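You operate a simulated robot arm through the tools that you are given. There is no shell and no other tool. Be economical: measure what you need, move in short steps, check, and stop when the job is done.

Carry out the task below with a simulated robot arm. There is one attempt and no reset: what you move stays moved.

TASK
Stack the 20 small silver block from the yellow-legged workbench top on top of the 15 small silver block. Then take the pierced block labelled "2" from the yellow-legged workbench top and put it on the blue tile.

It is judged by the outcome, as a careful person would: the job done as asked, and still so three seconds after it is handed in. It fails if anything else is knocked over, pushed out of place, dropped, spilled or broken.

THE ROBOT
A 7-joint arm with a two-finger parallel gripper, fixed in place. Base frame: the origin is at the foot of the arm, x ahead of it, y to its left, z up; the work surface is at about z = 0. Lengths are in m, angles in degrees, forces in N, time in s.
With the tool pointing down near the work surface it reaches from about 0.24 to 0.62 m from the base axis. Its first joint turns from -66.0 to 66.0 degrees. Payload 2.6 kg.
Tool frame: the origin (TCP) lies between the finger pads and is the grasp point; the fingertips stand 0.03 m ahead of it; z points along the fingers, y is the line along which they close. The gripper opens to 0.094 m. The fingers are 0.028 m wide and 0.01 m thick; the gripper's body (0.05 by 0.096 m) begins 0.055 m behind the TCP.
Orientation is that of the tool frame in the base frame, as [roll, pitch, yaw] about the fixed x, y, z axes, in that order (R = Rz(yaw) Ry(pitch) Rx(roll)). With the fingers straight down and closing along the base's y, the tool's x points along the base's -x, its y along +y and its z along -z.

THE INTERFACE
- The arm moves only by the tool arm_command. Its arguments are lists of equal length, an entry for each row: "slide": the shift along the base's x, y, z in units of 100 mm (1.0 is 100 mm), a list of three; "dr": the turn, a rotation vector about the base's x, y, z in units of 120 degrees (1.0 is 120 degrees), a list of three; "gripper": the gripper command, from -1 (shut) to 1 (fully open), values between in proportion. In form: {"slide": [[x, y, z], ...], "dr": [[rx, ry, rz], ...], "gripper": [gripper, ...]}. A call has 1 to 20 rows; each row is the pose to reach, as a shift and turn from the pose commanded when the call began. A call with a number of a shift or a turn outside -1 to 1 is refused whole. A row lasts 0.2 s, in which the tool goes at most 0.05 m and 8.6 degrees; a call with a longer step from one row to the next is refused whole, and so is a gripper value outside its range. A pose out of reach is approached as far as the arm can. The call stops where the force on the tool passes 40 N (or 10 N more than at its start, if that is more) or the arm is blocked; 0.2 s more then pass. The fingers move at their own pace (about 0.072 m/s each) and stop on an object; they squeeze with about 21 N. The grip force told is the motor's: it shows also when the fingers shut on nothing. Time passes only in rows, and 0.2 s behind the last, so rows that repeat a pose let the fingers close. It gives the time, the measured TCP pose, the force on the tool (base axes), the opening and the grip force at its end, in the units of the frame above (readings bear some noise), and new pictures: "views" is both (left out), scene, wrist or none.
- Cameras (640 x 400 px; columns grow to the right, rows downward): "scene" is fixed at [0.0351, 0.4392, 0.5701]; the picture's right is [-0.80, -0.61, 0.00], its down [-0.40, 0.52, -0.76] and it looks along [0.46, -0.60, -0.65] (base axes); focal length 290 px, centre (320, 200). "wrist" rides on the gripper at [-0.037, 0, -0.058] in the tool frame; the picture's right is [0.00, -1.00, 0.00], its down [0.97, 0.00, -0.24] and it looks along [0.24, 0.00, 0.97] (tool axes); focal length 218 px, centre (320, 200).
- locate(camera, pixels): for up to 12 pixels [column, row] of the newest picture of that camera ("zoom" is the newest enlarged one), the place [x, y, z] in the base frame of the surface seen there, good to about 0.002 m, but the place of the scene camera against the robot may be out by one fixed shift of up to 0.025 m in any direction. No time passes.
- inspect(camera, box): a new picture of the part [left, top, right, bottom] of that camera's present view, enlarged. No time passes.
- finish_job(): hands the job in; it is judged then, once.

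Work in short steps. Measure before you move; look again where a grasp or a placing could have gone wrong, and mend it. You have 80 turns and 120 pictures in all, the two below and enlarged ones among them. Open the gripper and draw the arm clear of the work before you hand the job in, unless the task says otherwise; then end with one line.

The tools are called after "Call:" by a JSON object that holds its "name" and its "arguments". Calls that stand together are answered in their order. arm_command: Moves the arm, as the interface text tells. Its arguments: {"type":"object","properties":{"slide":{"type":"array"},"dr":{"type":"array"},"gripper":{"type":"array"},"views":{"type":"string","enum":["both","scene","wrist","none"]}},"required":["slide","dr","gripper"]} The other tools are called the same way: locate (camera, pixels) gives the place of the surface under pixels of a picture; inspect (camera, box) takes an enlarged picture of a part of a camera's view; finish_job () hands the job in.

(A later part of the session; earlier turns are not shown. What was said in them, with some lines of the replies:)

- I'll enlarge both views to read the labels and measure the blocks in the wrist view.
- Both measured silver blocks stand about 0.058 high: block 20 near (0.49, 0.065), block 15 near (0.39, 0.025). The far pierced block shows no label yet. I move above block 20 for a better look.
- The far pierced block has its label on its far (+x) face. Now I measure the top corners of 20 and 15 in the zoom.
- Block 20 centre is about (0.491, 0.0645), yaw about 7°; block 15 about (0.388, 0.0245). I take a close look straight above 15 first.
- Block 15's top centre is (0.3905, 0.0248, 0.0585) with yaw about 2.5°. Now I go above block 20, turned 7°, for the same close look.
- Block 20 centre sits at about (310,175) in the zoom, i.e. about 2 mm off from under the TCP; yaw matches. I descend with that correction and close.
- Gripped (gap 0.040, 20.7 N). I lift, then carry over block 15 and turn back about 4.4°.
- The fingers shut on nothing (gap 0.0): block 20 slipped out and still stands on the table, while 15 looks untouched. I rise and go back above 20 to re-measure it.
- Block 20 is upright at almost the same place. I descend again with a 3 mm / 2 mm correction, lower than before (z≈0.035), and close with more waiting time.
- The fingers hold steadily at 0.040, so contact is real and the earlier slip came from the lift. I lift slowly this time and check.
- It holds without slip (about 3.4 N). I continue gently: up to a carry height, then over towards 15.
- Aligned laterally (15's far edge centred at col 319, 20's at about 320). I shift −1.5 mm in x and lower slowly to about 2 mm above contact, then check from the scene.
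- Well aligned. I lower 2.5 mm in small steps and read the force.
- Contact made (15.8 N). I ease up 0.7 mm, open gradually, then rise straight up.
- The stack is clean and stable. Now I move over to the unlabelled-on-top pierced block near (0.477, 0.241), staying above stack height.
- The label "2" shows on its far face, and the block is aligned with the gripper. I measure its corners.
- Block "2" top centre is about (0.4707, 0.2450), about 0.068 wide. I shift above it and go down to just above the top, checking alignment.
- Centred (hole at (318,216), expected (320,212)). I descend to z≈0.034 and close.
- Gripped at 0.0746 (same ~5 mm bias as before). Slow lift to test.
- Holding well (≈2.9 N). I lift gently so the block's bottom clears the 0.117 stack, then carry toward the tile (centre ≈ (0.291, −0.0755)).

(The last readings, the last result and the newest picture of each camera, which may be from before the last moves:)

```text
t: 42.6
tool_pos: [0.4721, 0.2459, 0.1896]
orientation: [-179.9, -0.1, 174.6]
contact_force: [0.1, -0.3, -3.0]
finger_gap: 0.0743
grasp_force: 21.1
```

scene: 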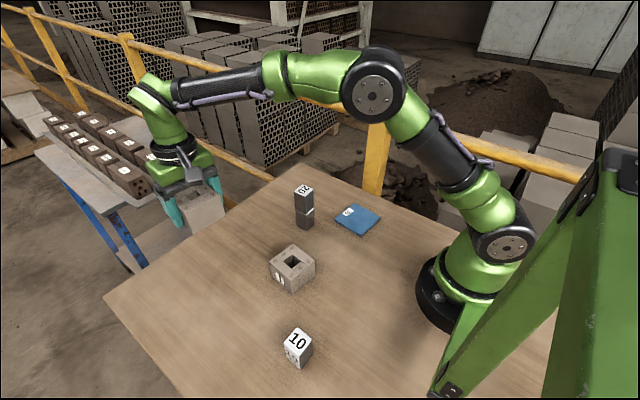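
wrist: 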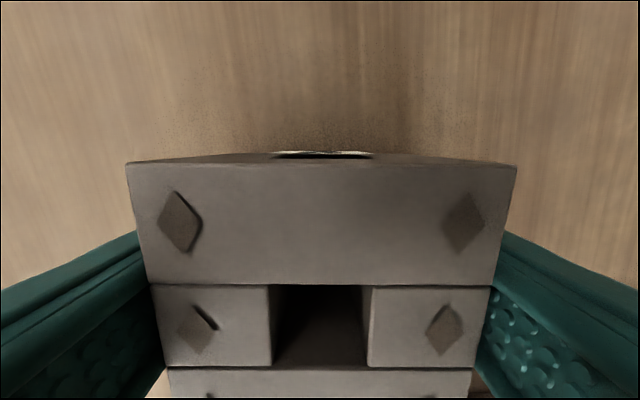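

Secure. I carry in gentle legs around the base side of the stack.

Call:
{"name": "arm_command", "arguments": {"slide": [[-0.03, -0.02, 0], [-0.08, -0.06, 0], [-0.16, -0.12, 0], [-0.26, -0.2, 0], [-0.36, -0.28, 0], [-0.46, -0.36, 0], [-0.56, -0.44, 0], [-0.66, -0.51, 0], [-0.75, -0.58, 0], [-0.82, -0.64, 0], [-0.87, -0.68, 0], [-0.9, -0.7, 0]], "dr": [[0, 0, 0], [0, 0, 0], [0, 0, 0], [0, 0, 0], [0, 0, 0], [0, 0, 0], [0, 0, 0], [0, 0, 0], [0, 0, 0], [0, 0, 0], [0, 0, 0], [0, 0, 0]], "gripper": [-1, -1, -1, -1, -1, -1, -1, -1, -1, -1, -1, -1], "views": "none"}}

Call:
{"name": "arm_command", "arguments": {"slide": [[-0.03, -0.03, 0], [-0.08, -0.08, 0], [-0.16, -0.16, 0], [-0.26, -0.26, 0], [-0.36, -0.36, 0], [-0.46, -0.46, 0], [-0.56, -0.56, 0], [-0.66, -0.66, 0], [-0.75, -0.75, 0], [-0.82, -0.82, 0], [-0.87, -0.87, 0], [-0.907, -0.9, 0]], "dr": [[0, 0, 0], [0, 0, 0], [0, 0, 0], [0, 0, 0], [0, 0, 0], [0, 0, 0], [0, 0, 0], [0, 0, 0], [0, 0, 0], [0, 0, 0], [0, 0, 0], [0, 0, 0]], "gripper": [-1, -1, -1, -1, -1, -1, -1, -1, -1, -1, -1, -1], "views": "both"}}

```text
t: 45.2
tool_pos: [0.3822, 0.176, 0.1903]
orientation: [-180.0, 0.0, 174.5]
contact_force: [-0.6, -0.6, -3.3]
finger_gap: 0.0741
grasp_force: 21.0
```

```text
t: 47.8
tool_pos: [0.2924, 0.0859, 0.1905]
orientation: [-180.0, 0.0, 174.5]
contact_force: [0.7, 0.5, -3.0]
finger_gap: 0.0743
grasp_force: 21.2
```

scene: 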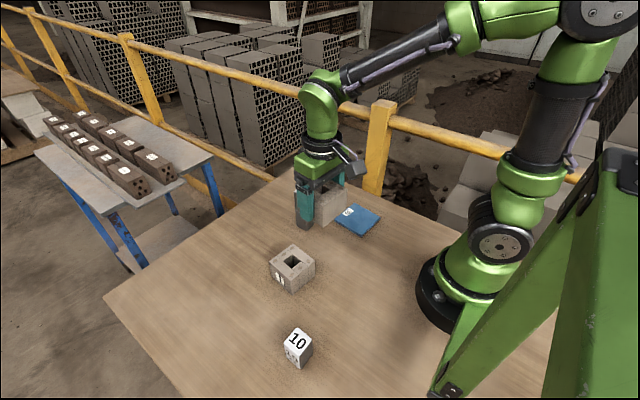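
wrist: 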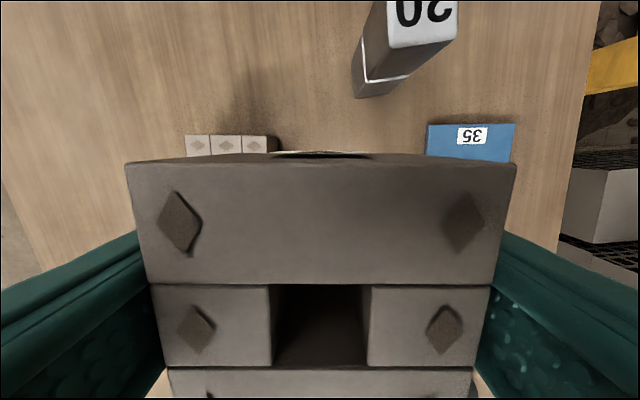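

The tile's far edge is visible at (428,125)–(516,124), parallel to the gripper frame, so no turn is needed. I measure it and continue to above the tile.

Call:
{"name": "locate", "arguments": {"camera": "wrist", "pixels": [[430, 127], [514, 127], [512, 150], [429, 148], [470, 127]]}}

Call:
{"name": "locate", "arguments": {"camera": "scene", "pixels": [[350, 206], [380, 216], [363, 234], [336, 221], [307, 230]]}}

Call:
{"name": "arm_command", "arguments": {"slide": [[0, -0.03, 0], [0, -0.08, 0], [0, -0.16, 0], [0, -0.26, 0], [0, -0.36, 0], [0, -0.46, 0], [0, -0.56, 0], [0, -0.66, 0], [0, -0.75, 0], [0, -0.79, 0], [0, -0.81, 0], [0, -0.81, 0]], "dr": [[0, 0, 0], [0, 0, 0], [0, 0, 0], [0, 0, 0], [0, 0, 0], [0, 0, 0], [0, 0, 0], [0, 0, 0], [0, 0, 0], [0, 0, 0], [0, 0, 0], [0, 0, 0]], "gripper": [-1, -1, -1, -1, -1, -1, -1, -1, -1, -1, -1, -1], "views": "wrist"}}

```text
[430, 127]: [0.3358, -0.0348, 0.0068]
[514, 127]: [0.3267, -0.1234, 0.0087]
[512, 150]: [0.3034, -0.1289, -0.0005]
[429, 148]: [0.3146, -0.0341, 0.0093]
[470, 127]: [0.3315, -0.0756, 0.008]
```

```text
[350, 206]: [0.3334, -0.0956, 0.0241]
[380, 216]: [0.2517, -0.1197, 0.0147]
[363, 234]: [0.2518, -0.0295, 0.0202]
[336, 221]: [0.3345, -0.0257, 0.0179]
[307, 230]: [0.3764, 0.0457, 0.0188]
```

```text
t: 50.4
tool_pos: [0.2906, 0.0057, 0.1908]
orientation: [180.0, 0.0, 174.4]
contact_force: [-0.6, -0.5, -2.9]
finger_gap: 0.0742
grasp_force: 20.6
```

wrist: 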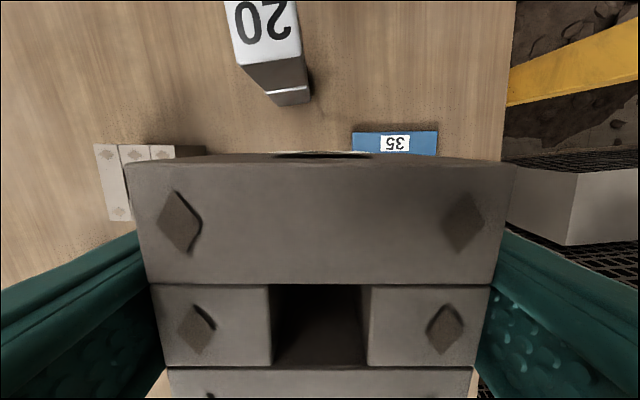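

Tile centre comes out at about (0.288, −0.074), yaw −5.8°. I move the remaining 80 mm in y and check.

Call:
{"name": "arm_command", "arguments": {"slide": [[0, -0.03, 0], [0, -0.08, 0], [0, -0.16, 0], [0, -0.26, 0], [-0.01, -0.36, 0], [-0.02, -0.46, 0], [-0.02, -0.56, 0], [-0.02, -0.66, 0], [-0.02, -0.73, 0], [-0.02, -0.77, 0], [-0.02, -0.795, 0], [-0.02, -0.795, 0]], "dr": [[0, 0, 0], [0, 0, 0], [0, 0, 0], [0, 0, 0], [0, 0, 0], [0, 0, 0], [0, 0, 0], [0, 0, 0], [0, 0, 0], [0, 0, 0], [0, 0, 0], [0, 0, 0]], "gripper": [-1, -1, -1, -1, -1, -1, -1, -1, -1, -1, -1, -1], "views": "none"}}

Call:
{"name": "arm_command", "arguments": {"slide": [[0, 0, -0.03], [0, 0, -0.08], [0, 0, -0.16], [0, 0, -0.26], [0, 0, -0.36], [0, 0, -0.46], [0, 0, -0.56], [0, 0, -0.66], [0, 0, -0.76], [0, 0, -0.86], [0, 0, -0.94], [0, 0, -0.98], [0, 0, -1], [0, 0, -1]], "dr": [[0, 0, 0], [0, 0, 0], [0, 0, 0], [0, 0, 0], [0, 0, 0], [0, 0, 0], [0, 0, 0], [0, 0, 0], [0, 0, 0], [0, 0, 0], [0, 0, 0], [0, 0, 0], [0, 0, 0], [0, 0, 0]], "gripper": [-1, -1, -1, -1, -1, -1, -1, -1, -1, -1, -1, -1, -1, -1], "views": "both"}}

Call:
{"name": "inspect", "arguments": {"camera": "scene", "box": [290, 150, 418, 250]}}

```text
t: 53.0
tool_pos: [0.29, -0.0749, 0.1895]
orientation: [-180.0, 0.0, 174.4]
contact_force: [0.1, 0.4, -3.1]
finger_gap: 0.0742
grasp_force: 20.3
```

```text
t: 56.0
tool_pos: [0.2894, -0.0747, 0.0893]
orientation: [-179.9, 0.0, 174.6]
contact_force: [-0.6, -0.3, -3.1]
finger_gap: 0.0746
grasp_force: 21.0
```

scene: 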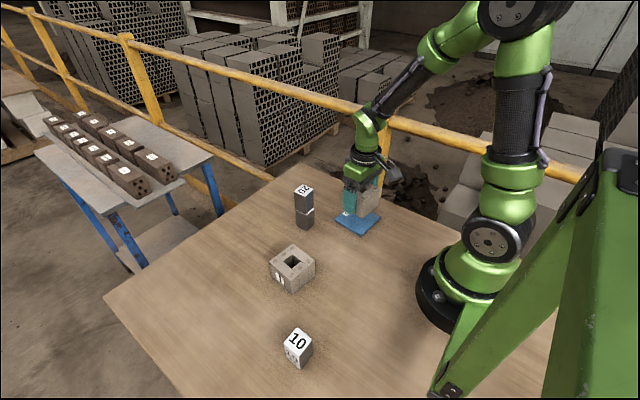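
wrist: 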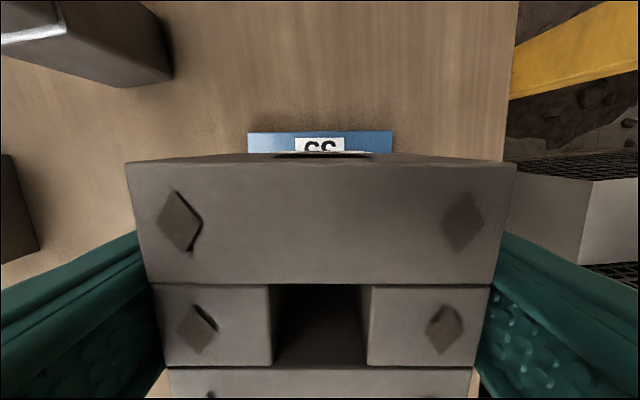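

```text
4.00 times, centred on (354, 200) of scene
```

zoom: 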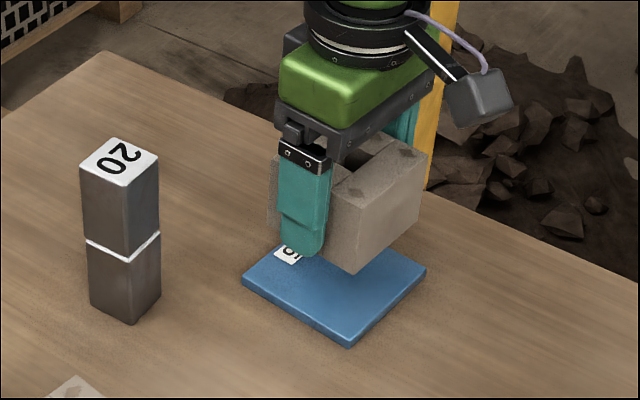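

Tile's far edge spans cols 247–392, centred on 319.5: laterally aligned. I lower to about 2 mm above the tile.

Call:
{"name": "arm_command", "arguments": {"slide": [[0, 0, -0.03], [0, 0, -0.08], [0, 0, -0.15], [0, 0, -0.22], [0, 0, -0.29], [0, 0, -0.36], [0, 0, -0.41], [0, 0, -0.44], [0, 0, -0.45], [0, 0, -0.45]], "dr": [[0, 0, 0], [0, 0, 0], [0, 0, 0], [0, 0, 0], [0, 0, 0], [0, 0, 0], [0, 0, 0], [0, 0, 0], [0, 0, 0], [0, 0, 0]], "gripper": [-1, -1, -1, -1, -1, -1, -1, -1, -1, -1], "views": "wrist"}}

Call:
{"name": "inspect", "arguments": {"camera": "scene", "box": [322, 170, 402, 240]}}

```text
t: 58.2
tool_pos: [0.2891, -0.0741, 0.0452]
orientation: [-179.9, 0.0, 174.5]
contact_force: [0.1, -0.3, -2.2]
finger_gap: 0.0745
grasp_force: 21.2
```

wrist: 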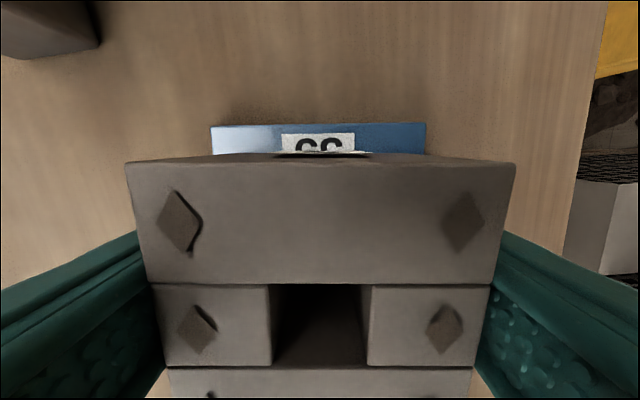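

```text
5.71 times, centred on (362, 205) of scene
```

zoom: 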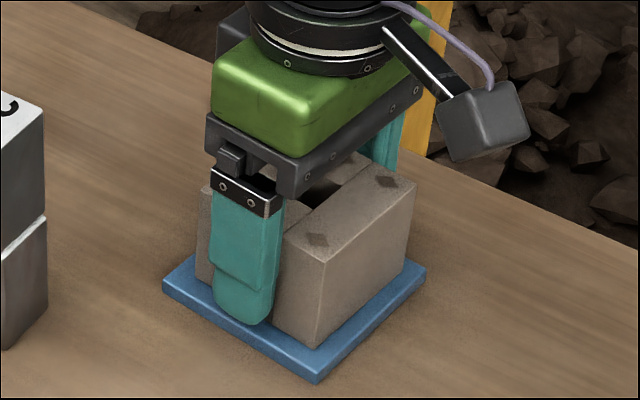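

Well centred on the tile. Final small steps to contact.

Call:
{"name": "arm_command", "arguments": {"slide": [[0, 0, -0.005], [0, 0, -0.01], [0, 0, -0.015], [0, 0, -0.02], [0, 0, -0.023], [0, 0, -0.023]], "dr": [[0, 0, 0], [0, 0, 0], [0, 0, 0], [0, 0, 0], [0, 0, 0], [0, 0, 0]], "gripper": [-1, -1, -1, -1, -1, -1], "views": "none"}}

```text
t: 59.6
tool_pos: [0.2894, -0.0752, 0.0431]
orientation: [179.9, 0.1, 174.5]
contact_force: [-1.8, -0.3, 17.9]
finger_gap: 0.0744
grasp_force: 20.8
```

Contact (17.9 N). Ease up 0.6 mm, open, then rise straight up.

Call:
{"name": "arm_command", "arguments": {"slide": [[0, 0, 0.004], [0, 0, 0.006], [0, 0, 0.006], [0, 0, 0.006], [0, 0, 0.006], [0, 0, 0.006], [0, 0, 0.006]], "dr": [[0, 0, 0], [0, 0, 0], [0, 0, 0], [0, 0, 0], [0, 0, 0], [0, 0, 0], [0, 0, 0]], "gripper": [-1, -1, 0.62, 0.75, 0.9, 1, 1], "views": "none"}}

Call:
{"name": "arm_command", "arguments": {"slide": [[0, 0, 0.05], [0, 0, 0.2], [0, 0, 0.5], [0, 0, 0.8], [0, 0, 1], [0, 0, 1]], "dr": [[0, 0, 0], [0, 0, 0], [0, 0, 0], [0, 0, 0], [0, 0, 0], [0, 0, 0]], "gripper": [1, 1, 1, 1, 1, 1], "views": "none"}}

Call:
{"name": "arm_command", "arguments": {"slide": [[0, 0, 0.3], [0, 0, 0.6], [0, 0, 0.8], [0, 0, 0.8]], "dr": [[0, 0, 0], [0, 0, 0], [0, 0, 0], [0, 0, 0]], "gripper": [1, 1, 1, 1], "views": "both"}}

Call:
{"name": "inspect", "arguments": {"camera": "scene", "box": [250, 150, 410, 310]}}

```text
t: 61.2
tool_pos: [0.2888, -0.0743, 0.0441]
orientation: [-180.0, 0.1, 174.5]
contact_force: [0.0, 0.3, 0.3]
finger_gap: 0.0943
grasp_force: 0.1
```

```text
t: 62.6
tool_pos: [0.2888, -0.0735, 0.1455]
orientation: [180.0, -0.1, 174.5]
contact_force: [-0.7, -0.2, -0.8]
finger_gap: 0.0941
grasp_force: 0.0
```

```text
t: 63.6
tool_pos: [0.2888, -0.0757, 0.2255]
orientation: [-179.9, -0.1, 174.5]
contact_force: [-0.5, -0.5, -0.4]
finger_gap: 0.0937
grasp_force: 0.1
```

scene: 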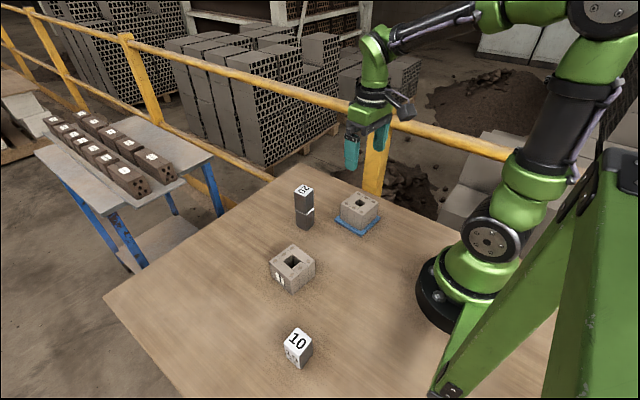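
wrist: 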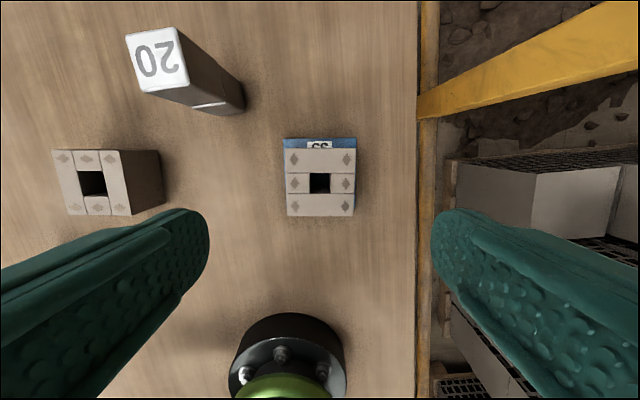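

```text
2.50 times, centred on (330, 230) of scene
```

zoom: 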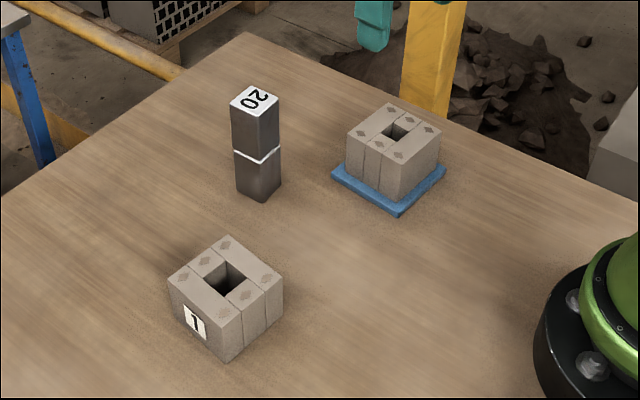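

Block 20 stands squarely on block 15, and block "2" sits fully on the blue tile. The other blocks are undisturbed, the gripper is open and the arm is clear, so I hand in.

Call:
{"name": "finish_job", "arguments": {}}

```text
The job is handed in.
```

The job is done and handed in: the 20 block is stacked on the 15 block, and pierced block "2" is on the blue tile; my first grip on block 20 slipped at the lift, but it stayed upright and the second attempt held.
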